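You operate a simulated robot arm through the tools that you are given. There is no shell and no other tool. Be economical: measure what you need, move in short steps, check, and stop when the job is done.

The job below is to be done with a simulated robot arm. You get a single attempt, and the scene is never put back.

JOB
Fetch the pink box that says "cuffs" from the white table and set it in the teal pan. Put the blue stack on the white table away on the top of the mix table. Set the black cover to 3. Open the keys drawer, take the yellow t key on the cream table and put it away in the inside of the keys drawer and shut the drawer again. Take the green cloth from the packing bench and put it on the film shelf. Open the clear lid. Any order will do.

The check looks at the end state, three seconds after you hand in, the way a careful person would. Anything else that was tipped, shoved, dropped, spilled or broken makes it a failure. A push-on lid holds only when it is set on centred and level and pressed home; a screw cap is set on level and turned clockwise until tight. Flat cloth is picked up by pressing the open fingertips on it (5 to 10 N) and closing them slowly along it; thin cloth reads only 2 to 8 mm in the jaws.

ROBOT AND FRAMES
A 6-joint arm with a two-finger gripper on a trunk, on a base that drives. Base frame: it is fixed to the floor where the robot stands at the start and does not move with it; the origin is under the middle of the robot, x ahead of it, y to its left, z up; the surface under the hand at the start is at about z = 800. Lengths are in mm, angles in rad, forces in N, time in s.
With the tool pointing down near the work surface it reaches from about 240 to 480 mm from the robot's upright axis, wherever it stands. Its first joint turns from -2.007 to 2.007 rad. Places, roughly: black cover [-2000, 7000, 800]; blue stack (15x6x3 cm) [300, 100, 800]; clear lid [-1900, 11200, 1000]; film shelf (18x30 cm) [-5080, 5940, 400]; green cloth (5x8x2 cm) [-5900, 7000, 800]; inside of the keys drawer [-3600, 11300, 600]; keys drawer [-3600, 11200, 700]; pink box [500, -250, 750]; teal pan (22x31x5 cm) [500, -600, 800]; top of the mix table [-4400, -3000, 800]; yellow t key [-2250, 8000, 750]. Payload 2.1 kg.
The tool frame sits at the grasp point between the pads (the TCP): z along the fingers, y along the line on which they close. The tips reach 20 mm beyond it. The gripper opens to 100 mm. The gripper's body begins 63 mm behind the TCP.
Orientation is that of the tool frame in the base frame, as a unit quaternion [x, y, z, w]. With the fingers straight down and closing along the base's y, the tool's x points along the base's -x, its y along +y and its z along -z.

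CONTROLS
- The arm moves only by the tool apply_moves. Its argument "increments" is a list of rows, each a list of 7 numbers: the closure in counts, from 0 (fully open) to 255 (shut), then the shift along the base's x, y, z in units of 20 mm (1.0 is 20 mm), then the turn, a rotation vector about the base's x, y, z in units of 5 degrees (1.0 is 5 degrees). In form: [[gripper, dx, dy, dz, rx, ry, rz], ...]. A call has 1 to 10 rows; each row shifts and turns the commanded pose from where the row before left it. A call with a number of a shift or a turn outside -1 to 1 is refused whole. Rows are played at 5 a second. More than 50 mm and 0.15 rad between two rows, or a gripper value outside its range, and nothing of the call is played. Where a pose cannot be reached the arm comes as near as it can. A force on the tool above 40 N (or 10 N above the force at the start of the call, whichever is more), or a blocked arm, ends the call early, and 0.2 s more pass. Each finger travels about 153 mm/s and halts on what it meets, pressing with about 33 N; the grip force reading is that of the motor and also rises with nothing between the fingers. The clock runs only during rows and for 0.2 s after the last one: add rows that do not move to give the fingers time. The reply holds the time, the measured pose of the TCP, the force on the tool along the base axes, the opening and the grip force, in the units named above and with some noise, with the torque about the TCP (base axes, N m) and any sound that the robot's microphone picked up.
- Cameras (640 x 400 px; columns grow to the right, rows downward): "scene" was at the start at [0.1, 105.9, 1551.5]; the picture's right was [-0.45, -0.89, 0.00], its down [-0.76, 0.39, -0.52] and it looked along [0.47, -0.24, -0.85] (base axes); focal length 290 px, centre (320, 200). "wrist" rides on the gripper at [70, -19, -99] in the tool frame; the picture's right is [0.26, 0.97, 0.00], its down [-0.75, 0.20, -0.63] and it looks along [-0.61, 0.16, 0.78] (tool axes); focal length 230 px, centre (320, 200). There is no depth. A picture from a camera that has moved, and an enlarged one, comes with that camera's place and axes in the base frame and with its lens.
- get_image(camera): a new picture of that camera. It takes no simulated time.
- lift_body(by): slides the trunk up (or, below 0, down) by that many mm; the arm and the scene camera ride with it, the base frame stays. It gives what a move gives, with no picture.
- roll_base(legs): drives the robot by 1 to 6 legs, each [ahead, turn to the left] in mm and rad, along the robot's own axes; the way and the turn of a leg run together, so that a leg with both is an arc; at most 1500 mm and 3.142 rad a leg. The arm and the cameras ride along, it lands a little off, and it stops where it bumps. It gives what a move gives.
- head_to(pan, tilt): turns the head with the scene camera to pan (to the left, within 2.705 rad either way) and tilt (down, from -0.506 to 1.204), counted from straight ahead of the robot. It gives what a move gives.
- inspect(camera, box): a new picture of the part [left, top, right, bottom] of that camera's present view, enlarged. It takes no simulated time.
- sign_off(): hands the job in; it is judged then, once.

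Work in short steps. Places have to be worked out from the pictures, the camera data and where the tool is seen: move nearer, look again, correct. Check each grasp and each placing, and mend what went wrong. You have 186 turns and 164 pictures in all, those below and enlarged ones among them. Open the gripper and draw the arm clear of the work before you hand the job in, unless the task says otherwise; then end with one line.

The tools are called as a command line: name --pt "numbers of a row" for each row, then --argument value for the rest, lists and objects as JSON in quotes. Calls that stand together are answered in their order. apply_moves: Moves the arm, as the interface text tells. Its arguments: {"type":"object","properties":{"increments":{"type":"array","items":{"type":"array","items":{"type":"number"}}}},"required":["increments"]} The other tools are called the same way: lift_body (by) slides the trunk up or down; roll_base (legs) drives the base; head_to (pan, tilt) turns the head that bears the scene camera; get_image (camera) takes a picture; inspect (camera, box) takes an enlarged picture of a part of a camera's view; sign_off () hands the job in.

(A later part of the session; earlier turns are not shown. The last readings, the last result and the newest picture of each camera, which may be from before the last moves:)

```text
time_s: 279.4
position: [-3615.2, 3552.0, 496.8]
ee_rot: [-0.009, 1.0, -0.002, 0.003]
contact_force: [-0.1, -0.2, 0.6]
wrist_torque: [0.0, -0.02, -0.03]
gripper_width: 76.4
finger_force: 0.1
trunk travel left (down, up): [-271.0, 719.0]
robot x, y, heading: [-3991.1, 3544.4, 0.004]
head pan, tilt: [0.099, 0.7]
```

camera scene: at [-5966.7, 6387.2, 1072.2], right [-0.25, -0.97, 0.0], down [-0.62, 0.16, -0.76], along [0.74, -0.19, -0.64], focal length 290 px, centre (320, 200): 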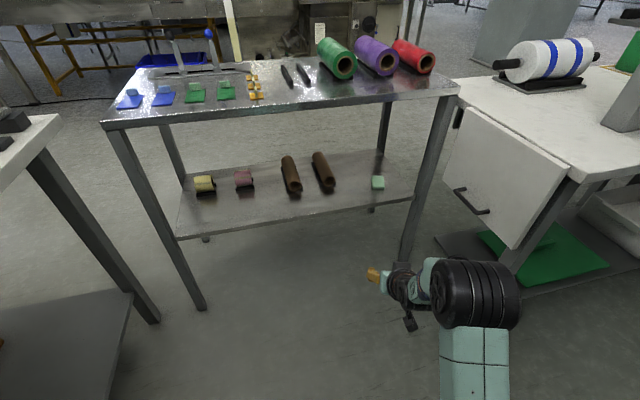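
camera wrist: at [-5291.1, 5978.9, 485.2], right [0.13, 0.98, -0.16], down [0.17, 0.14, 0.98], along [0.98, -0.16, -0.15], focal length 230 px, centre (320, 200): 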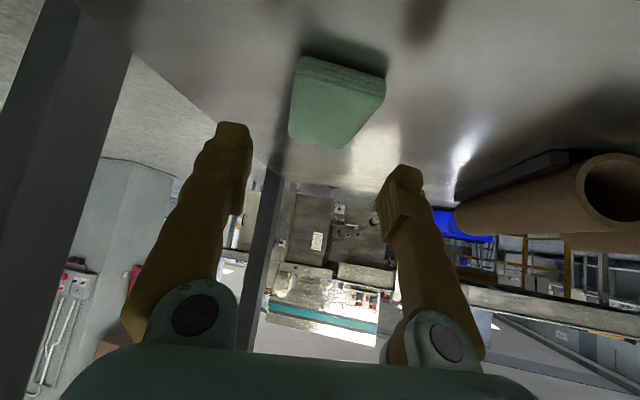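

Cloth confirmed on the shelf. Raise the trunk and look ahead.

lift_body --by 400

lift_body --by 104

head_to --pan 0.8 --tilt 0.25

get_image --camera "scene"

```text
time_s: 283.3
position: [-3614.7, 3551.4, 897.5]
ee_rot: [-0.009, 1.0, -0.001, 0.003]
contact_force: [0.6, -0.1, -0.8]
wrist_torque: [-0.03, -0.02, -0.01]
gripper_width: 76.7
finger_force: 0.1
trunk travel left (down, up): [-671.0, 319.0]
robot x, y, heading: [-3990.7, 3542.6, -0.002]
head pan, tilt: [0.099, 0.7]
```

```text
time_s: 284.6
position: [-3614.1, 3551.7, 1001.7]
ee_rot: [-0.009, 1.0, -0.001, 0.003]
contact_force: [-0.5, -0.7, -0.4]
wrist_torque: [-0.01, -0.01, 0.01]
gripper_width: 76.7
finger_force: 0.0
trunk travel left (down, up): [-775.0, 215.0]
robot x, y, heading: [-3989.1, 3538.5, 0.002]
head pan, tilt: [0.099, 0.7]
```

```text
time_s: 285.7
position: [-3615.2, 3552.3, 1002.0]
ee_rot: [-0.009, 1.0, -0.001, 0.002]
contact_force: [-0.2, -0.2, 0.2]
wrist_torque: [0.0, 0.0, 0.0]
gripper_width: 76.7
finger_force: 0.1
trunk travel left (down, up): [-775.0, 215.0]
robot x, y, heading: [-3988.4, 3543.8, 0.003]
head pan, tilt: [0.799, 0.25]
```

```text
97 pictures are left
camera scene: at [-3986.9, 3747.3, 1617.0], right [0.72, -0.7, 0.0], down [-0.17, -0.18, -0.97], along [0.67, 0.7, -0.25], focal length 290 px, centre (320, 200)
```

scene: 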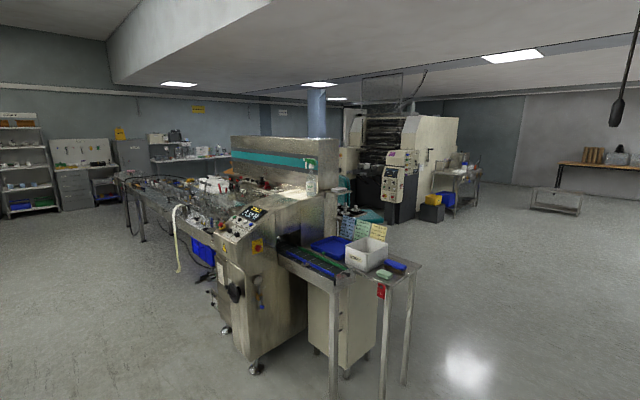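

Go east between pillar and machine, then around to the machine's east side.

roll_base --legs '[[0, 0.218], [1420, 0], [0, 0.477], [1170, 0]]'

head_to --pan 0.85 --tilt 0.25

get_image --camera "scene"

```text
time_s: 300.5
position: [-1444.3, 4889.2, 1001.9]
ee_rot: [-0.358, 0.934, -0.001, 0.003]
contact_force: [0.1, 0.1, 0.0]
wrist_torque: [-0.03, -0.01, 0.0]
gripper_width: 76.7
finger_force: 0.0
trunk travel left (down, up): [-775.0, 215.0]
robot x, y, heading: [-1723.6, 4630.9, 0.717]
head pan, tilt: [0.799, 0.25]
```

```text
time_s: 301.1
position: [-1445.2, 4889.9, 1001.0]
ee_rot: [-0.357, 0.934, 0.0, 0.003]
contact_force: [0.0, -0.4, 0.6]
wrist_torque: [0.03, 0.03, 0.01]
gripper_width: 76.6
finger_force: 0.0
trunk travel left (down, up): [-775.0, 215.0]
robot x, y, heading: [-1723.6, 4638.0, 0.716]
head pan, tilt: [0.85, 0.25]
```

```text
96 pictures are left
camera scene: at [-1860.2, 4793.7, 1617.0], right [1.0, -0.01, 0.0], down [0.0, -0.25, -0.97], along [0.01, 0.97, -0.25], focal length 290 px, centre (320, 200)
```

scene: 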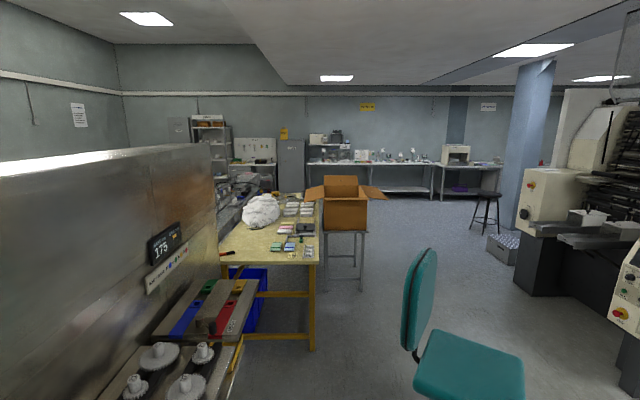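

The cream table lies ahead; zoom on its top.

inspect --camera "scene" --box '[215, 180, 375, 280]'

```text
4.00 times, centred on (295, 230) of scene
camera zoom: at [-1860.2, 4793.7, 1617.0], right [1.0, -0.01, 0.0], down [0.0, -0.25, -0.97], along [0.01, 0.97, -0.25], focal length 1158 px, centre (420, 80)
```

zoom: 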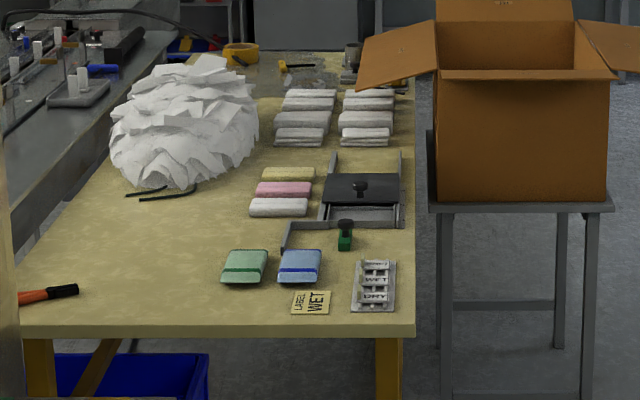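

The black cover sits at ≈(-1953,6986) near the table's east edge (x≈-1850). Check the chair and press for the route to the east side.

head_to --pan 0.35 --tilt 0.4

get_image --camera "scene"

```text
time_s: 302.1
position: [-1444.1, 4889.2, 1001.6]
ee_rot: [-0.358, 0.934, -0.001, 0.003]
contact_force: [-0.2, 0.0, 1.0]
wrist_torque: [0.04, -0.01, 0.0]
gripper_width: 76.5
finger_force: 0.0
trunk travel left (down, up): [-775.0, 215.0]
robot x, y, heading: [-1722.9, 4638.0, 0.711]
head pan, tilt: [0.351, 0.4]
```

```text
94 pictures are left
camera scene: at [-1816.2, 4781.3, 1603.1], right [0.88, -0.48, 0.0], down [-0.19, -0.34, -0.92], along [0.44, 0.81, -0.39], focal length 290 px, centre (320, 200)
```

scene: 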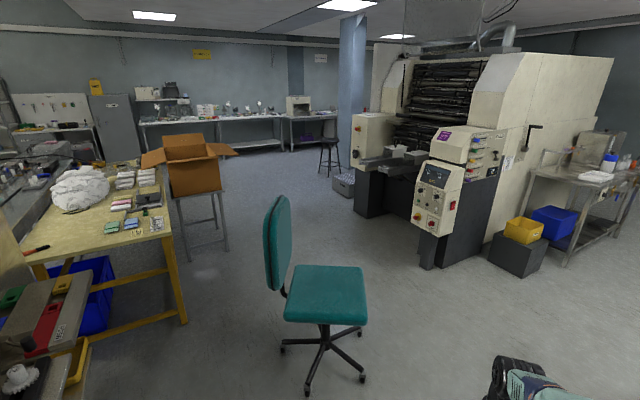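

East route: between chair (feet to x≈-880) and press (x≈110). Drive around to (-1580,6975) facing west.

roll_base --legs '[[0, -0.182], [1490, 0], [0, 1.042], [1300, 0], [0, 1.333], [900, 0]]'

head_to --pan 0.0 --tilt 0.55

get_image --camera "scene"

```text
time_s: 326.5
position: [-1706.0, 6951.4, 1002.5]
ee_rot: [0.995, -0.097, -0.003, -0.002]
contact_force: [0.2, 0.6, 0.0]
wrist_torque: [-0.02, -0.01, -0.02]
gripper_width: 76.2
finger_force: 0.0
trunk travel left (down, up): [-775.0, 215.0]
robot x, y, heading: [-1339.0, 6885.1, 2.932]
head pan, tilt: [0.351, 0.4]
```

```text
time_s: 327.3
position: [-1707.4, 6951.2, 1001.3]
ee_rot: [0.995, -0.097, -0.003, -0.003]
contact_force: [0.4, 0.3, 0.4]
wrist_torque: [0.0, -0.02, 0.0]
gripper_width: 76.3
finger_force: 0.1
trunk travel left (down, up): [-775.0, 215.0]
robot x, y, heading: [-1337.3, 6881.6, 2.929]
head pan, tilt: [0.0, 0.55]
```

```text
93 pictures are left
camera scene: at [-1397.4, 6746.3, 1589.4], right [0.21, 0.98, 0.0], down [0.51, -0.11, -0.85], along [-0.83, 0.18, -0.52], focal length 290 px, centre (320, 200)
```

scene: 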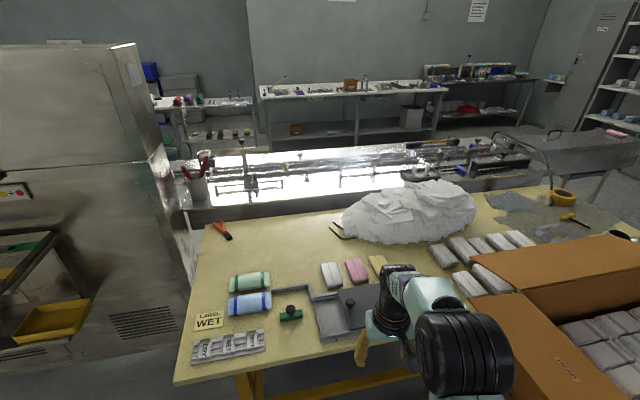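

Zoom on the black cover and surrounding.

inspect --camera "scene" --box '[180, 240, 420, 390]'

inspect --camera "scene" --box '[440, 170, 640, 295]'

```text
2.67 times, centred on (300, 315) of scene
camera zoom: at [-1397.4, 6746.3, 1589.4], right [0.21, 0.98, 0.0], down [0.51, -0.11, -0.85], along [-0.83, 0.18, -0.52], focal length 772 px, centre (373, -107)
```

zoom: 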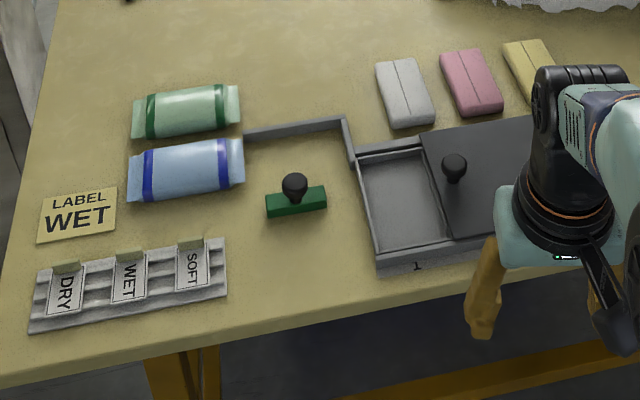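

```text
3.20 times, centred on (540, 232) of scene
camera zoom: at [-1397.4, 6746.3, 1589.4], right [0.21, 0.98, 0.0], down [0.51, -0.11, -0.85], along [-0.83, 0.18, -0.52], focal length 926 px, centre (-384, 96)
```

zoom: 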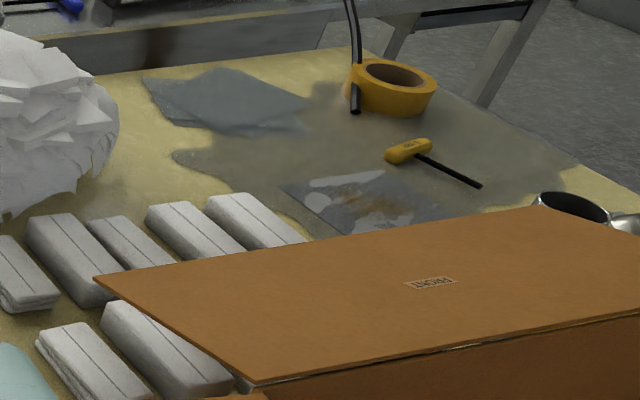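

The cover slides along a tray with marks ("1" seen). Move the hand back and up to see the whole scale.

apply_moves --pt "0 0.6 -1 0.5 0 0 0" --pt "0 0.6 -1 0.5 0 0 0" --pt "0 0.6 -1 0.5 0 0 0" --pt "0 0.6 -1 0.5 0 0 0" --pt "0 0.6 -1 0.5 0 0 0" --pt "0 0.6 -1 0.5 0 0 0" --pt "0 0 -1 0.5 0 0 0" --pt "0 0 -1 0.5 0 0 0" --pt "0 0 -1 0 0 0 0" --pt "0 0 -1 0 0 0 0"

inspect --camera "scene" --box '[240, 230, 480, 380]'

```text
time_s: 329.5
position: [-1635.1, 6749.7, 1080.6]
ee_rot: [0.995, -0.097, -0.002, -0.003]
contact_force: [0.2, -0.5, -0.3]
wrist_torque: [0.02, 0.0, 0.04]
gripper_width: 100.2
finger_force: 0.1
trunk travel left (down, up): [-775.0, 215.0]
robot x, y, heading: [-1338.1, 6881.0, 2.932]
head pan, tilt: [0.0, 0.55]
```

```text
2.67 times, centred on (360, 305) of scene
camera zoom: at [-1397.7, 6745.4, 1589.2], right [0.21, 0.98, 0.0], down [0.51, -0.11, -0.85], along [-0.83, 0.18, -0.52], focal length 772 px, centre (213, -80)
```

zoom: 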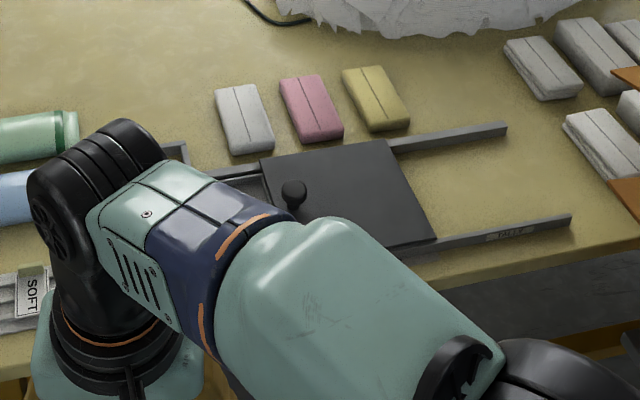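

roll_base --legs '[[0, 0.8]]'

head_to --pan -0.75 --tilt 0.65

get_image --camera "scene"

```text
time_s: 332.0
position: [-1452.8, 6576.8, 1081.1]
ee_rot: [0.955, 0.298, -0.003, -0.001]
contact_force: [0.1, 0.5, -0.3]
wrist_torque: [0.0, 0.03, -0.01]
gripper_width: 100.0
finger_force: 0.0
trunk travel left (down, up): [-775.0, 215.0]
robot x, y, heading: [-1337.5, 6880.8, -2.553]
head pan, tilt: [0.0, 0.55]
```

```text
time_s: 333.1
position: [-1452.7, 6576.4, 1081.3]
ee_rot: [0.955, 0.297, -0.004, -0.002]
contact_force: [-0.6, -0.1, 0.0]
wrist_torque: [-0.01, 0.04, -0.01]
gripper_width: 100.1
finger_force: 0.0
trunk travel left (down, up): [-775.0, 215.0]
robot x, y, heading: [-1341.5, 6882.6, -2.555]
head pan, tilt: [-0.75, 0.649]
```

```text
89 pictures are left
camera scene: at [-1297.0, 6807.8, 1580.6], right [0.16, 0.99, 0.0], down [0.6, -0.1, -0.8], along [-0.79, 0.13, -0.6], focal length 290 px, centre (320, 200)
```

scene: 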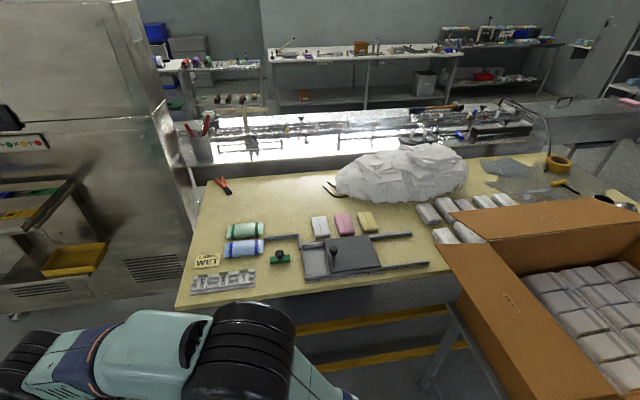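

inspect --camera "scene" --box '[280, 220, 450, 290]'

```text
3.76 times, centred on (365, 255) of scene
camera zoom: at [-1297.0, 6807.8, 1580.6], right [0.16, 0.99, 0.0], down [0.6, -0.1, -0.8], along [-0.79, 0.13, -0.6], focal length 1090 px, centre (151, -7)
```

zoom: 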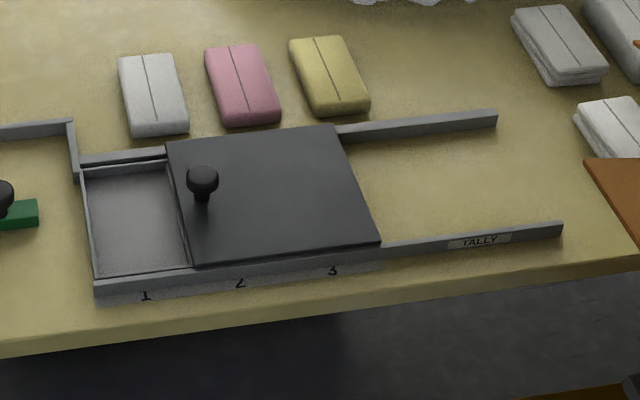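

Zoom tighter on the number marks.

inspect --camera "scene" --box '[300, 255, 390, 305]'

head_to --pan -0.75 --tilt 1.0

inspect --camera "scene" --box '[280, 80, 480, 205]'

```text
7.11 times, centred on (345, 280) of scene
camera zoom: at [-1297.0, 6807.8, 1580.6], right [0.16, 0.99, 0.0], down [0.6, -0.1, -0.8], along [-0.79, 0.13, -0.6], focal length 2058 px, centre (142, -369)
```

zoom: 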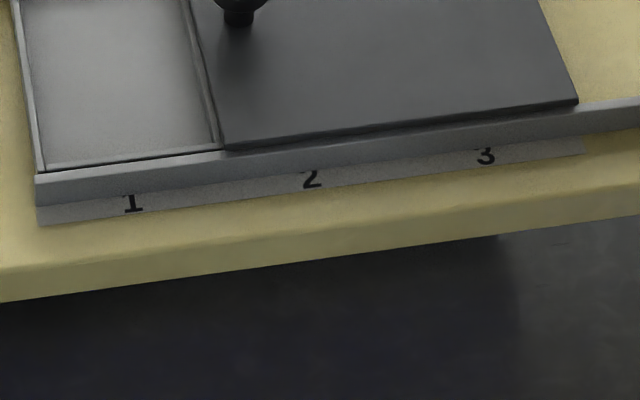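

```text
time_s: 333.9
position: [-1453.1, 6576.8, 1081.1]
ee_rot: [0.955, 0.297, -0.004, -0.002]
contact_force: [-0.2, 0.1, -0.4]
wrist_torque: [-0.02, 0.01, -0.01]
gripper_width: 99.9
finger_force: 0.0
trunk travel left (down, up): [-775.0, 215.0]
robot x, y, heading: [-1339.4, 6879.9, -2.554]
head pan, tilt: [-0.75, 1.0]
```

```text
3.20 times, centred on (380, 142) of scene
camera zoom: at [-1280.0, 6805.2, 1552.9], right [0.16, 0.99, 0.0], down [0.83, -0.14, -0.54], along [-0.53, 0.09, -0.84], focal length 926 px, centre (128, 384)
```

zoom: 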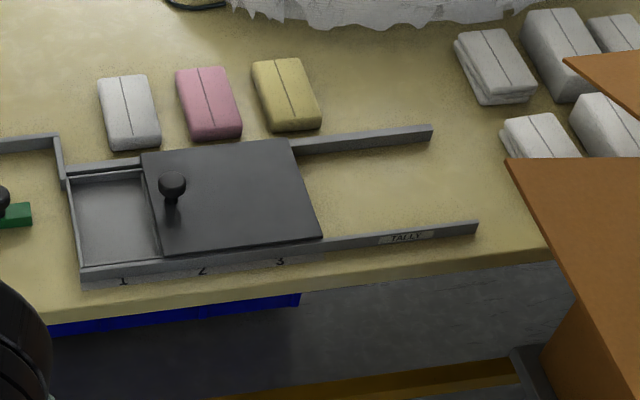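

The tray has three compartments marked 1‑2‑3; the cover now exposes 1, and the rails extend exactly two compartments further north, so "3" is the cover slid ~171 mm to expose all three. Knob ≈(-1961,6968). Move the robot to (-1600,6900).

roll_base --legs '[[0, -0.66], [261, 0]]'

head_to --pan -0.3 --tilt 0.95

get_image --camera "scene"

get_image --camera "wrist"

```text
time_s: 337.6
position: [-1873.0, 6730.2, 1082.7]
ee_rot: [1.0, -0.029, -0.002, -0.002]
contact_force: [-0.1, 0.4, -0.4]
wrist_torque: [-0.02, 0.01, 0.01]
gripper_width: 100.1
finger_force: 0.0
trunk travel left (down, up): [-775.0, 215.0]
robot x, y, heading: [-1595.4, 6900.2, 3.063]
head pan, tilt: [-0.75, 1.0]
```

```text
time_s: 338.5
position: [-1873.8, 6730.2, 1083.3]
ee_rot: [1.0, -0.031, -0.002, -0.002]
contact_force: [-0.3, -0.7, 0.6]
wrist_torque: [0.02, -0.01, 0.0]
gripper_width: 100.2
finger_force: 0.1
trunk travel left (down, up): [-775.0, 215.0]
robot x, y, heading: [-1592.9, 6898.9, 3.07]
head pan, tilt: [-0.3, 0.949]
```

```text
85 pictures are left
camera scene: at [-1615.2, 6778.8, 1556.4], right [0.37, 0.93, 0.0], down [0.76, -0.3, -0.58], along [-0.54, 0.21, -0.81], focal length 290 px, centre (320, 200)
```

scene: 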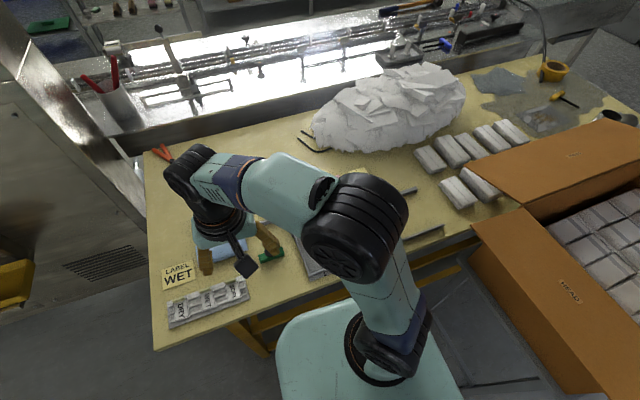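

```text
84 pictures are left
camera wrist: at [-1801.8, 6744.9, 1180.2], right [0.2, -0.98, -0.01], down [-0.76, -0.16, 0.63], along [-0.62, -0.12, -0.77], focal length 230 px, centre (320, 200)
```

wrist: 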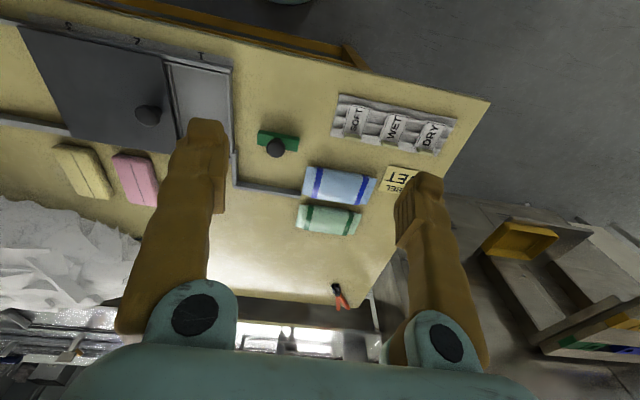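

Knob ≈(-1963,6968). Move over it (fingers close along y, good for pushing north).

apply_moves --pt "0 -0.375 0.99 -0.4 0 0 0" --pt "0 -0.375 0.99 -0.4 0 0 0" --pt "0 -0.375 0.99 -0.4 0 0 0" --pt "0 -0.375 0.99 -0.4 0 0 0" --pt "0 -0.375 0.99 -0.4 0 0 0" --pt "0 -0.375 0.99 -0.4 0 0 0" --pt "0 -0.375 0.99 -0.4 0 0 0" --pt "0 -0.375 0.99 -0.4 0 0 0" --pt "0 -0.375 0.99 -0.4 0 0 0" --pt "0 -0.375 0.99 -0.4 0 0 0"

apply_moves --pt "80 -0.375 0.99 -0.8 0 0 0" --pt "80 -0.375 0.99 -0.8 0 0 0" --pt "80 0 0 -0.8 0 0 0"

get_image --camera "wrist"

```text
time_s: 340.7
position: [-1949.7, 6929.0, 1000.9]
ee_rot: [1.0, -0.03, -0.003, -0.001]
contact_force: [0.0, -0.1, 0.5]
wrist_torque: [-0.01, 0.02, 0.0]
gripper_width: 99.9
finger_force: 0.1
trunk travel left (down, up): [-775.0, 215.0]
robot x, y, heading: [-1600.1, 6897.7, 3.068]
head pan, tilt: [-0.3, 0.949]
```

```text
time_s: 341.5
position: [-1962.7, 6968.0, 953.5]
ee_rot: [1.0, -0.029, -0.002, -0.003]
contact_force: [0.3, -0.5, -0.2]
wrist_torque: [0.01, 0.0, -0.02]
gripper_width: 68.6
finger_force: 0.1
trunk travel left (down, up): [-775.0, 215.0]
robot x, y, heading: [-1598.3, 6899.7, 3.066]
head pan, tilt: [-0.3, 0.949]
```

```text
83 pictures are left
camera wrist: at [-1891.8, 6982.6, 1051.9], right [0.2, -0.98, -0.01], down [-0.76, -0.16, 0.63], along [-0.62, -0.12, -0.77], focal length 230 px, centre (320, 200)
```

wrist: 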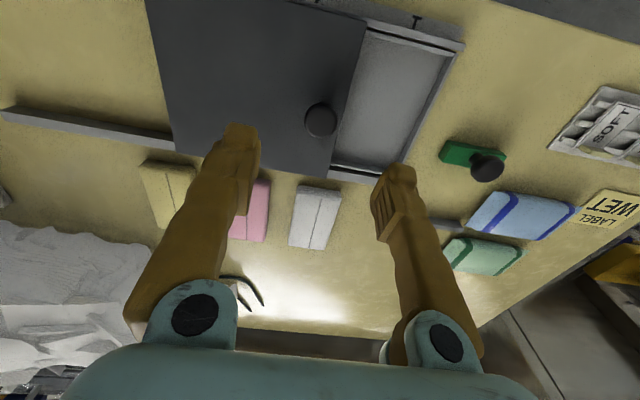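

Aligned. Descend to z≈853 and close on the knob.

apply_moves --pt "80 0 0 -1 0 0 0" --pt "80 0 0 -1 0 0 0" --pt "80 0 0 -1 0 0 0" --pt "80 0 0 -1 0 0 0" --pt "80 0 0 -0.6 0 0 0" --pt "80 0 0 -0.4 0 0 0" --pt "150 0 0 0 0 0 0" --pt "255 0 0 0 0 0 0" --pt "255 0 0 0 0 0 0"

get_image --camera "wrist"

```text
time_s: 343.7
position: [-1964.2, 6967.7, 849.6]
ee_rot: [1.0, -0.029, 0.005, 0.0]
contact_force: [-3.1, -0.6, -30.7]
wrist_torque: [0.01, 0.13, -0.06]
gripper_width: 24.7
finger_force: 44.9
trunk travel left (down, up): [-775.0, 215.0]
robot x, y, heading: [-1596.3, 6898.3, 3.067]
head pan, tilt: [-0.3, 0.949]
stopped in row 9: the force on the tool passed its limit at 43 N (the readings are from after the stop); the commanded pose is now the measured one
```

```text
82 pictures are left
camera wrist: at [-1894.1, 6982.5, 948.6], right [0.2, -0.98, 0.0], down [-0.77, -0.16, 0.62], along [-0.61, -0.12, -0.78], focal length 230 px, centre (320, 200)
```

wrist: 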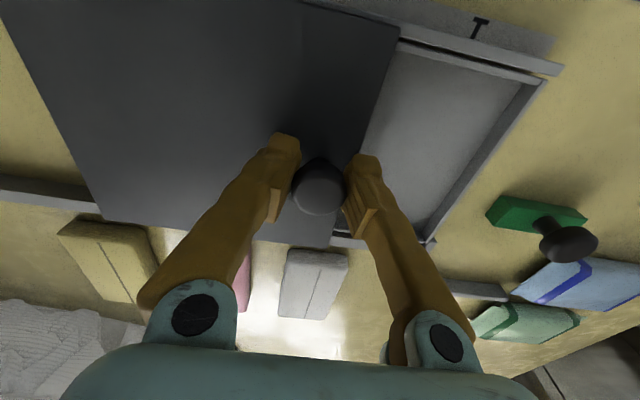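

The fingers wedged below the knob head. Loosen to ~32 mm (straddling the neck) and push north in small steps, listening.

apply_moves --pt "172 0 0 0 0 0 0" --pt "172 0 0 0 0 0 0" --pt "172 0 0.5 0 0 0 0" --pt "172 0 0.5 0 0 0 0" --pt "172 0 0.5 0 0 0 0" --pt "172 0 0.5 0 0 0 0"

get_image --camera "wrist"

```text
time_s: 345.1
position: [-1962.9, 7008.1, 849.8]
ee_rot: [1.0, -0.03, 0.004, 0.0]
contact_force: [3.0, -1.0, -24.4]
wrist_torque: [0.43, -0.14, 0.03]
gripper_width: 35.4
finger_force: 1.8
trunk travel left (down, up): [-775.0, 215.0]
robot x, y, heading: [-1596.5, 6902.0, 3.067]
head pan, tilt: [-0.3, 0.949]
```

```text
81 pictures are left
camera wrist: at [-1892.4, 7023.0, 950.0], right [0.2, -0.98, 0.0], down [-0.77, -0.16, 0.62], along [-0.61, -0.12, -0.78], focal length 230 px, centre (320, 200)
```

wrist: 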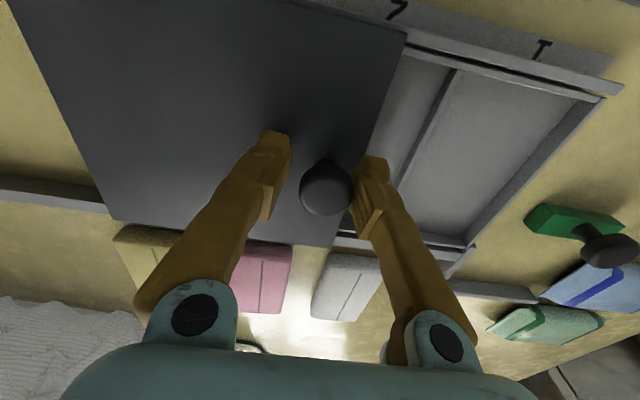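

It slides. Continue ~90 mm (easing down 2 mm), then look.

apply_moves --pt "172 0 0.2 -0.1 0 0 0" --pt "172 0 0.5 0 0 0 0" --pt "172 0 0.5 0 0 0 0" --pt "172 0 0.5 0 0 0 0" --pt "172 0 0.5 0 0 0 0" --pt "172 0 0.5 0 0 0 0" --pt "172 0 0.5 0 0 0 0" --pt "172 0 0.5 0 0 0 0" --pt "172 0 0.5 0 0 0 0"

get_image --camera "wrist"

get_image --camera "scene"

```text
time_s: 347.1
position: [-1962.8, 7093.2, 848.7]
ee_rot: [1.0, -0.03, 0.002, -0.001]
contact_force: [2.3, -0.4, -11.7]
wrist_torque: [0.18, -0.05, 0.09]
gripper_width: 34.0
finger_force: 2.0
trunk travel left (down, up): [-775.0, 215.0]
robot x, y, heading: [-1597.5, 6896.4, 3.071]
head pan, tilt: [-0.3, 0.949]
```

```text
80 pictures are left
camera wrist: at [-1892.1, 7107.5, 948.7], right [0.2, -0.98, 0.0], down [-0.76, -0.16, 0.63], along [-0.61, -0.12, -0.78], focal length 230 px, centre (320, 200)
```

wrist: 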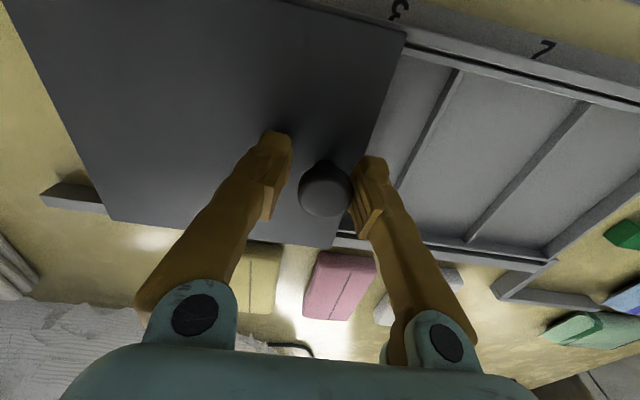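

```text
79 pictures are left
camera scene: at [-1617.0, 6780.3, 1556.5], right [0.37, 0.93, 0.0], down [0.76, -0.3, -0.58], along [-0.54, 0.21, -0.81], focal length 290 px, centre (320, 200)
```

scene: 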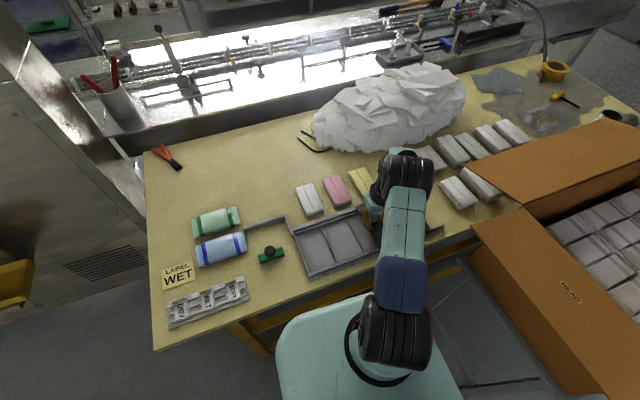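

The edge is passing the start of compartment 3; push on ~50 mm to the end of compartment 3.

apply_moves --pt "172 0 0.5 0 0 0 0" --pt "172 0 0.5 0 0 0 0" --pt "172 0 0.5 0 0 0 0" --pt "172 0 0.4 0 0 0 0" --pt "172 0 0.3 0 0 0 0" --pt "172 0 0.1 0 0 0 0"

get_image --camera "wrist"

inspect --camera "scene" --box '[280, 170, 480, 295]'

```text
time_s: 348.5
position: [-1962.6, 7138.7, 849.6]
ee_rot: [1.0, -0.029, 0.002, -0.002]
contact_force: [-2.3, 0.5, -6.0]
wrist_torque: [0.11, 0.01, -0.06]
gripper_width: 33.1
finger_force: 0.6
trunk travel left (down, up): [-775.0, 215.0]
robot x, y, heading: [-1598.4, 6896.2, 3.071]
head pan, tilt: [-0.3, 0.949]
```

```text
78 pictures are left
camera wrist: at [-1891.9, 7152.6, 948.3], right [0.2, -0.98, 0.0], down [-0.76, -0.16, 0.63], along [-0.61, -0.12, -0.78], focal length 230 px, centre (320, 200)
```

wrist: 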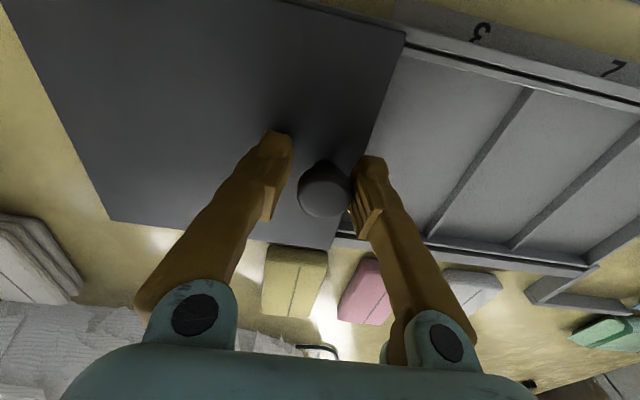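

```text
3.20 times, centred on (380, 232) of scene
camera zoom: at [-1617.4, 6779.5, 1556.5], right [0.37, 0.93, 0.0], down [0.76, -0.3, -0.58], along [-0.54, 0.21, -0.81], focal length 926 px, centre (128, 96)
```

zoom: 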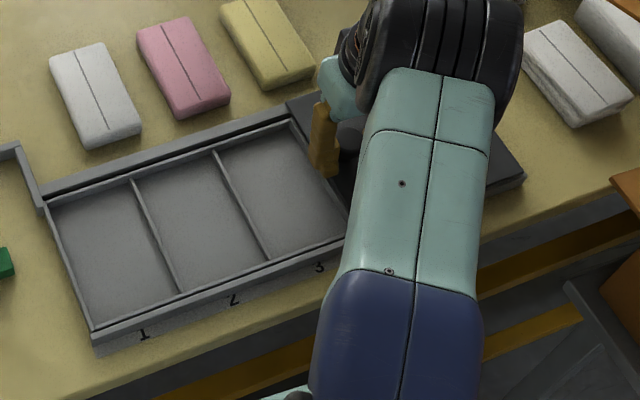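

Almost; ~6 mm more.

apply_moves --pt "172 0 0.1 0 0 0 0" --pt "172 0 0.1 0 0 0 0" --pt "172 0 0.1 0 0 0 0" --pt "172 0 0 0 0 0 0"

get_image --camera "wrist"

```text
time_s: 349.5
position: [-1961.9, 7141.1, 847.9]
ee_rot: [1.0, -0.029, 0.003, -0.002]
contact_force: [-0.6, -8.6, -9.9]
wrist_torque: [0.12, -0.08, 0.11]
gripper_width: 39.0
finger_force: 4.5
trunk travel left (down, up): [-775.0, 215.0]
robot x, y, heading: [-1595.7, 6896.7, 3.069]
head pan, tilt: [-0.3, 0.949]
```

```text
76 pictures are left
camera wrist: at [-1891.9, 7156.4, 948.6], right [0.2, -0.98, 0.0], down [-0.77, -0.16, 0.62], along [-0.61, -0.12, -0.78], focal length 230 px, centre (320, 200)
```

wrist: 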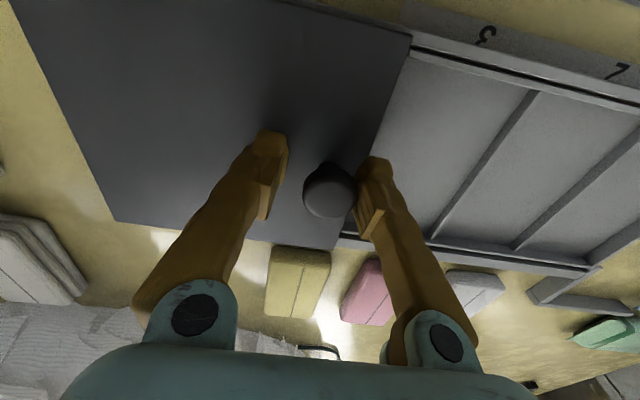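

It reached the end stop: all three compartments exposed. Open and rise, then move the hand south away from the flaps.

apply_moves --pt "150 0 -0.15 0 0 0 0" --pt "110 0 0 0 0 0 0" --pt "90 0 0 0.5 0 0 0" --pt "90 0 0 1 0 0 0" --pt "90 0 -0.3 1 0 0 0" --pt "90 0 -0.5 1 0 0 0" --pt "90 0 -1 1 0 0 0" --pt "90 0.5 -1 1 0 0 0" --pt "90 0.5 -1 1 0 0 0" --pt "90 0.5 -1 1 0 0 0"

inspect --camera "scene" --box '[280, 170, 480, 295]'

```text
time_s: 351.7
position: [-1931.4, 7045.6, 999.5]
ee_rot: [1.0, -0.03, 0.003, -0.002]
contact_force: [-0.6, -0.2, -0.2]
wrist_torque: [0.05, 0.04, 0.0]
gripper_width: 64.9
finger_force: 0.0
trunk travel left (down, up): [-775.0, 215.0]
robot x, y, heading: [-1595.0, 6900.1, 3.067]
head pan, tilt: [-0.3, 0.949]
```

```text
3.20 times, centred on (380, 232) of scene
camera zoom: at [-1614.7, 6777.7, 1556.4], right [0.37, 0.93, 0.0], down [0.76, -0.3, -0.58], along [-0.54, 0.21, -0.81], focal length 926 px, centre (128, 96)
```

zoom: 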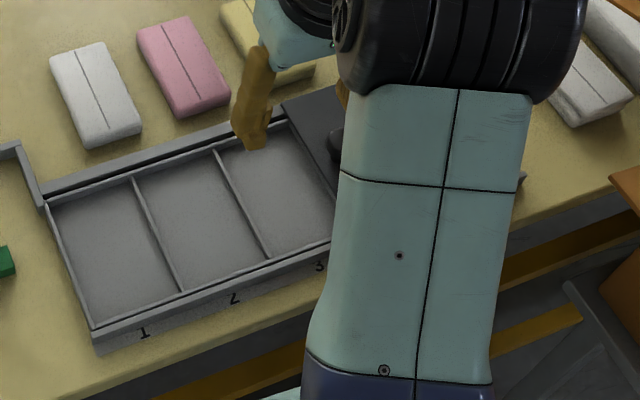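

Cover is set at 3. Next the keys drawer. Back away east, go north past the stool, and look around.

roll_base --legs '[[-700, 0], [0, -1.5], [1050, 0], [1050, 0]]'

head_to --pan 0.7 --tilt 0.3

get_image --camera "scene"

```text
time_s: 369.2
position: [-804.0, 9307.4, 1000.8]
ee_rot: [0.716, -0.698, 0.003, 0.0]
contact_force: [0.1, 0.4, 0.5]
wrist_torque: [0.02, -0.01, 0.01]
gripper_width: 64.4
finger_force: 0.0
trunk travel left (down, up): [-775.0, 215.0]
robot x, y, heading: [-918.8, 8960.8, 1.588]
head pan, tilt: [-0.3, 0.949]
```

```text
time_s: 370.5
position: [-803.8, 9307.0, 999.4]
ee_rot: [0.716, -0.698, 0.003, 0.0]
contact_force: [-0.1, 0.1, -0.6]
wrist_torque: [0.02, -0.01, -0.01]
gripper_width: 64.7
finger_force: 0.1
trunk travel left (down, up): [-775.0, 215.0]
robot x, y, heading: [-923.3, 8956.8, 1.586]
head pan, tilt: [0.7, 0.3]
```

```text
74 pictures are left
camera scene: at [-1122.6, 8966.1, 1612.3], right [0.76, 0.65, 0.0], down [0.19, -0.22, -0.96], along [-0.62, 0.72, -0.3], focal length 290 px, centre (320, 200)
```

scene: 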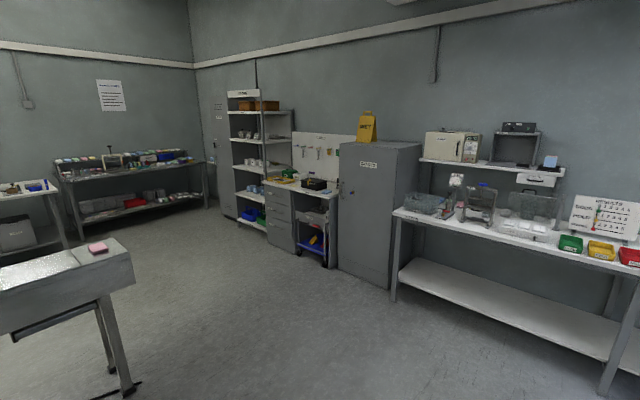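

Drawer cabinet ≈(283,195) and the clear-lidded thing ≈(430,195). Zoom both.

inspect --camera "scene" --box '[250, 130, 350, 260]'

inspect --camera "scene" --box '[385, 150, 565, 260]'

```text
3.08 times, centred on (300, 195) of scene
camera zoom: at [-1122.6, 8966.1, 1612.3], right [0.76, 0.65, 0.0], down [0.19, -0.22, -0.96], along [-0.62, 0.72, -0.3], focal length 891 px, centre (382, 215)
```

zoom: 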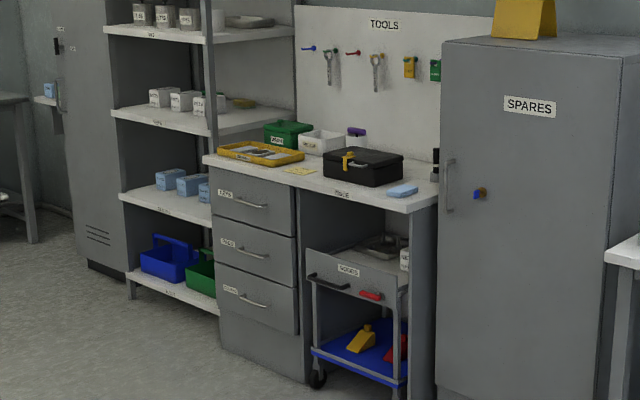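

```text
3.56 times, centred on (475, 205) of scene
camera zoom: at [-1122.6, 8966.1, 1612.3], right [0.76, 0.65, 0.0], down [0.19, -0.22, -0.96], along [-0.62, 0.72, -0.3], focal length 1029 px, centre (-231, 182)
```

zoom: 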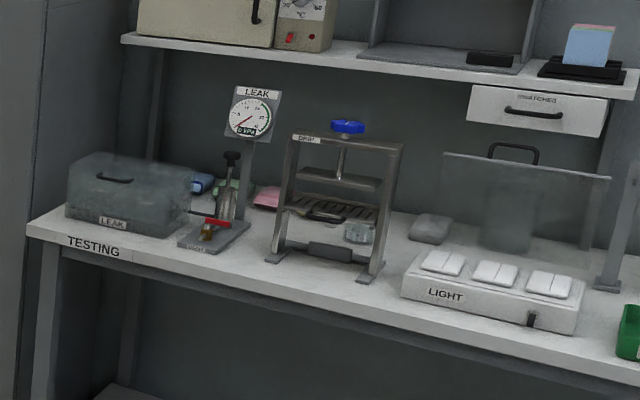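

Drawer cabinet front at y≈11040, x −3800…−3300. Drive around the conveyor end to (-3540,10100), facing north.

roll_base --legs '[[0, 0.958], [1020, 0], [1013, 0], [0, 0.598], [940, 0], [0, -1.571]]'

head_to --pan 0.1 --tilt 0.6

get_image --camera "scene"

```text
time_s: 393.1
position: [-3427.5, 10447.5, 1000.7]
ee_rot: [0.712, -0.702, 0.002, 0.0]
contact_force: [0.1, -0.1, -0.8]
wrist_torque: [0.01, 0.02, 0.03]
gripper_width: 64.7
finger_force: 0.1
trunk travel left (down, up): [-775.0, 215.0]
robot x, y, heading: [-3548.6, 10101.5, 1.57]
head pan, tilt: [0.7, 0.3]
```

```text
time_s: 394.1
position: [-3427.8, 10447.3, 1001.3]
ee_rot: [0.712, -0.702, 0.003, 0.0]
contact_force: [0.6, 0.4, -0.6]
wrist_torque: [-0.01, 0.01, 0.01]
gripper_width: 64.8
finger_force: 0.1
trunk travel left (down, up): [-775.0, 215.0]
robot x, y, heading: [-3553.2, 10102.1, 1.567]
head pan, tilt: [0.099, 0.6]
```

```text
71 pictures are left
camera scene: at [-3699.9, 10127.6, 1584.9], right [1.0, 0.1, 0.0], down [0.06, -0.56, -0.83], along [-0.08, 0.82, -0.56], focal length 290 px, centre (320, 200)
```

scene: 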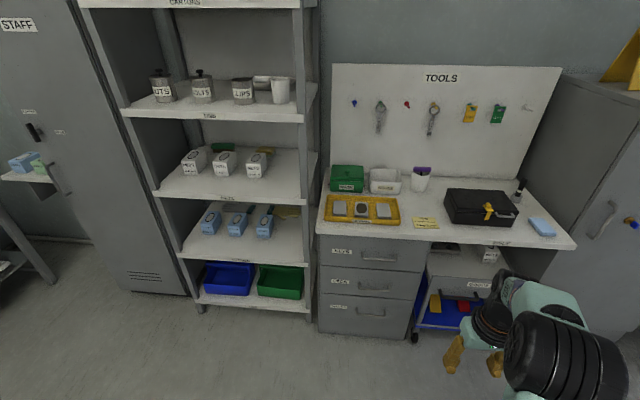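

inspect --camera "scene" --box '[305, 220, 445, 345]'

```text
3.20 times, centred on (375, 282) of scene
camera zoom: at [-3699.9, 10127.6, 1584.9], right [1.0, 0.1, 0.0], down [0.06, -0.56, -0.83], along [-0.08, 0.82, -0.56], focal length 926 px, centre (144, -64)
```

zoom: 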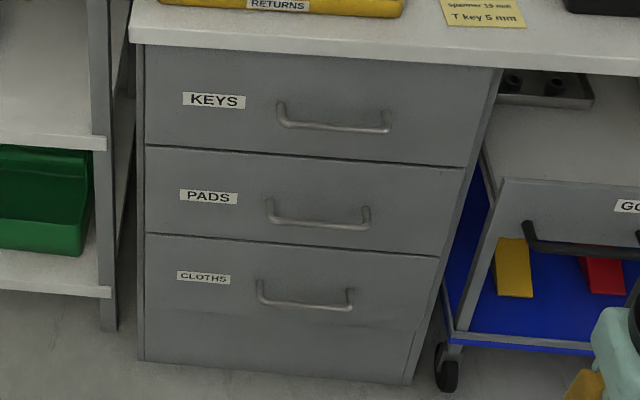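

KEYS is the top drawer; bow handle centre ≈(-3529,11025,683). I'll turn the tool to point north (horizontal) with vertical closing, then lower the trunk.

apply_moves --pt "60 -0.5 0.1 0 0.924 0.924 -0.924" --pt "60 -0.5 0.1 0 0.924 0.924 -0.924" --pt "60 -0.5 0.1 0 0.924 0.924 -0.924" --pt "60 -0.5 0.1 0 0.924 0.924 -0.924" --pt "60 -0.5 0.2 0 0.924 0.924 -0.924" --pt "60 -0.5 0.3 0 0.924 0.924 -0.924" --pt "60 -0.5 0.4 0 0.924 0.924 -0.924" --pt "60 -0.5 0.5 0 0.924 0.924 -0.924"

apply_moves --pt "60 -0.2 0.8 0 0.924 0.924 -0.924" --pt "60 -0.2 0.8 0 0.924 0.924 -0.924" --pt "60 -0.2 0.8 0 0.924 0.924 -0.924" --pt "60 -0.2 0.8 0 0.924 0.924 -0.924" --pt "60 -0.2 0.8 0 0.924 0.924 -0.924" --pt "60 0 0.8 0 0.924 0.924 -0.924" --pt "60 0 0.8 0 0.924 0.924 -0.924"

get_image --camera "wrist"

```text
time_s: 395.9
position: [-3507.4, 10484.1, 999.6]
ee_rot: [-0.388, 0.815, 0.43, 0.003]
contact_force: [-0.7, -0.3, 0.6]
wrist_torque: [0.02, -0.02, 0.0]
gripper_width: 76.7
finger_force: 0.0
trunk travel left (down, up): [-775.0, 215.0]
robot x, y, heading: [-3552.8, 10100.4, 1.568]
head pan, tilt: [0.099, 0.6]
```

```text
time_s: 397.5
position: [-3495.7, 10588.2, 999.7]
ee_rot: [-0.008, 0.707, 0.707, -0.001]
contact_force: [0.4, 0.6, -0.7]
wrist_torque: [0.02, -0.04, 0.02]
gripper_width: 76.6
finger_force: 0.1
out of reach, approached as far as the arm can: row 7
trunk travel left (down, up): [-775.0, 215.0]
robot x, y, heading: [-3550.6, 10101.9, 1.567]
head pan, tilt: [0.099, 0.6]
```

```text
69 pictures are left
camera wrist: at [-3563.8, 10489.0, 980.4], right [-0.27, 0.0, 0.96], down [0.76, -0.62, 0.21], along [0.6, 0.78, 0.17], focal length 230 px, centre (320, 200)
```

wrist: 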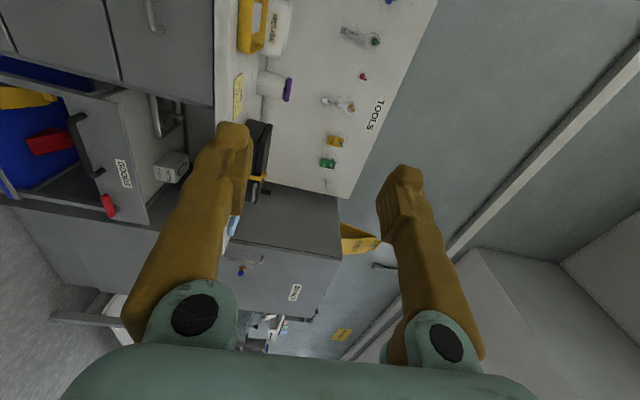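

Orientation good. Lower the trunk 317 mm, shift x −30, and drive forward 320 mm.

lift_body --by -317

apply_moves --pt "60 -0.8 -0.2 0 0 0 0" --pt "60 -0.8 -0.2 0 0 0 0"

roll_base --legs '[[320, 0]]'

get_image --camera "wrist"

get_image --camera "scene"

```text
time_s: 400.6
position: [-3497.5, 10589.3, 682.3]
ee_rot: [-0.01, 0.707, 0.707, 0.0]
contact_force: [-0.2, -0.1, -0.5]
wrist_torque: [0.01, -0.04, -0.01]
gripper_width: 76.2
finger_force: 0.0
trunk travel left (down, up): [-458.0, 532.0]
robot x, y, heading: [-3549.3, 10103.6, 1.573]
head pan, tilt: [0.099, 0.6]
```

```text
time_s: 401.2
position: [-3504.1, 10573.2, 682.1]
ee_rot: [-0.012, 0.709, 0.706, -0.002]
contact_force: [0.6, -0.4, 0.7]
wrist_torque: [-0.02, 0.02, 0.0]
gripper_width: 76.6
finger_force: 0.0
out of reach, approached as far as the arm can: row 1, 2
trunk travel left (down, up): [-458.0, 532.0]
robot x, y, heading: [-3555.1, 10103.6, 1.572]
head pan, tilt: [0.099, 0.6]
```

```text
time_s: 403.4
position: [-3502.6, 10892.0, 682.7]
ee_rot: [-0.01, 0.708, 0.706, -0.001]
contact_force: [-0.7, 0.3, 0.6]
wrist_torque: [0.02, 0.02, 0.01]
gripper_width: 76.4
finger_force: 0.1
trunk travel left (down, up): [-458.0, 532.0]
robot x, y, heading: [-3551.2, 10423.2, 1.567]
head pan, tilt: [0.099, 0.6]
```

```text
68 pictures are left
camera wrist: at [-3570.0, 10792.9, 663.0], right [-0.27, 0.0, 0.96], down [0.76, -0.62, 0.21], along [0.59, 0.79, 0.17], focal length 230 px, centre (320, 200)
```

wrist: 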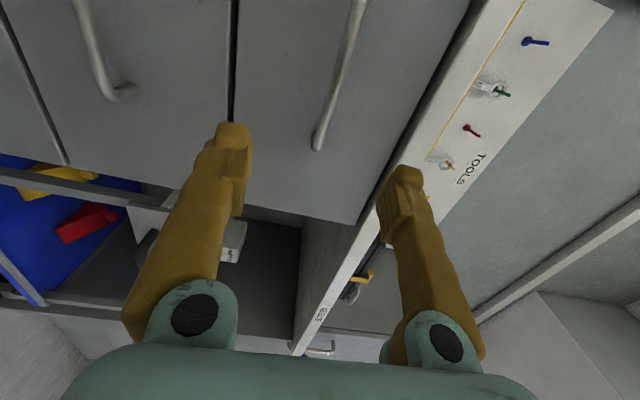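

```text
67 pictures are left
camera scene: at [-3699.0, 10448.6, 1267.8], right [1.0, 0.1, 0.0], down [0.05, -0.56, -0.82], along [-0.08, 0.82, -0.57], focal length 290 px, centre (320, 200)
```

scene: 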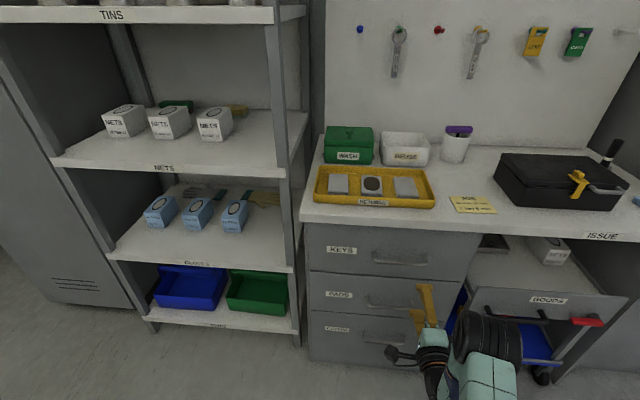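

Bar of the KEYS handle at z≈690. Raise 7 mm and advance 100 mm.

apply_moves --pt "90 0 0 0.35 0 0 0"

roll_base --legs '[[95, 0]]'

get_image --camera "wrist"

inspect --camera "scene" --box '[300, 210, 540, 380]'

```text
time_s: 403.8
position: [-3503.5, 10893.3, 688.8]
ee_rot: [-0.011, 0.708, 0.706, -0.002]
contact_force: [-0.1, 0.2, -0.1]
wrist_torque: [-0.01, -0.03, -0.01]
gripper_width: 64.5
finger_force: 0.1
trunk travel left (down, up): [-458.0, 532.0]
robot x, y, heading: [-3549.3, 10420.7, 1.568]
head pan, tilt: [0.099, 0.6]
```

```text
time_s: 404.9
position: [-3501.6, 10987.1, 688.8]
ee_rot: [-0.011, 0.708, 0.706, -0.002]
contact_force: [0.3, -0.5, -0.1]
wrist_torque: [0.02, -0.01, 0.02]
gripper_width: 64.9
finger_force: 0.0
trunk travel left (down, up): [-458.0, 532.0]
robot x, y, heading: [-3548.5, 10518.2, 1.568]
head pan, tilt: [0.099, 0.6]
```

```text
66 pictures are left
camera wrist: at [-3570.0, 10887.9, 669.8], right [-0.27, 0.0, 0.96], down [0.76, -0.62, 0.21], along [0.59, 0.79, 0.17], focal length 230 px, centre (320, 200)
```

wrist: 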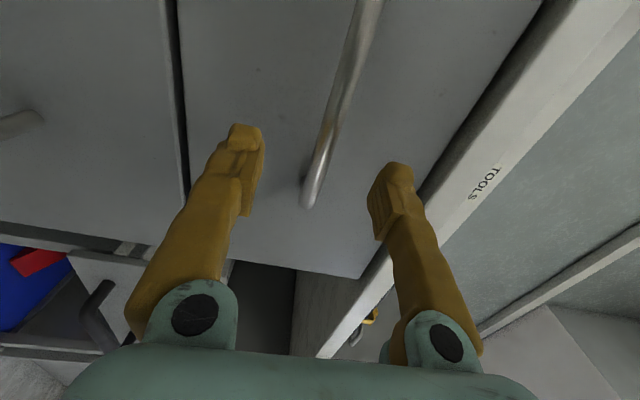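

```text
2.35 times, centred on (420, 295) of scene
camera zoom: at [-3698.8, 10543.7, 1267.8], right [1.0, 0.1, 0.0], down [0.05, -0.56, -0.82], along [-0.08, 0.82, -0.57], focal length 681 px, centre (85, -24)
```

zoom: 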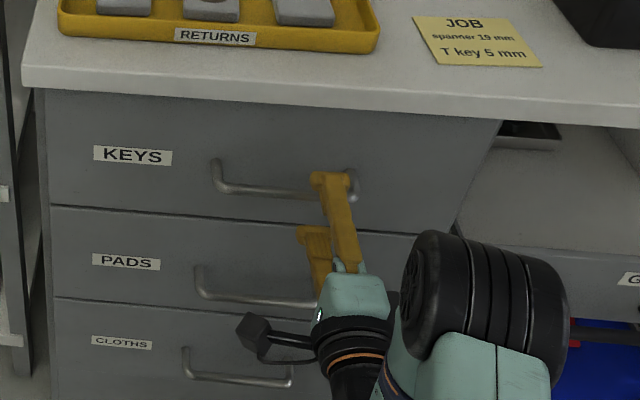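

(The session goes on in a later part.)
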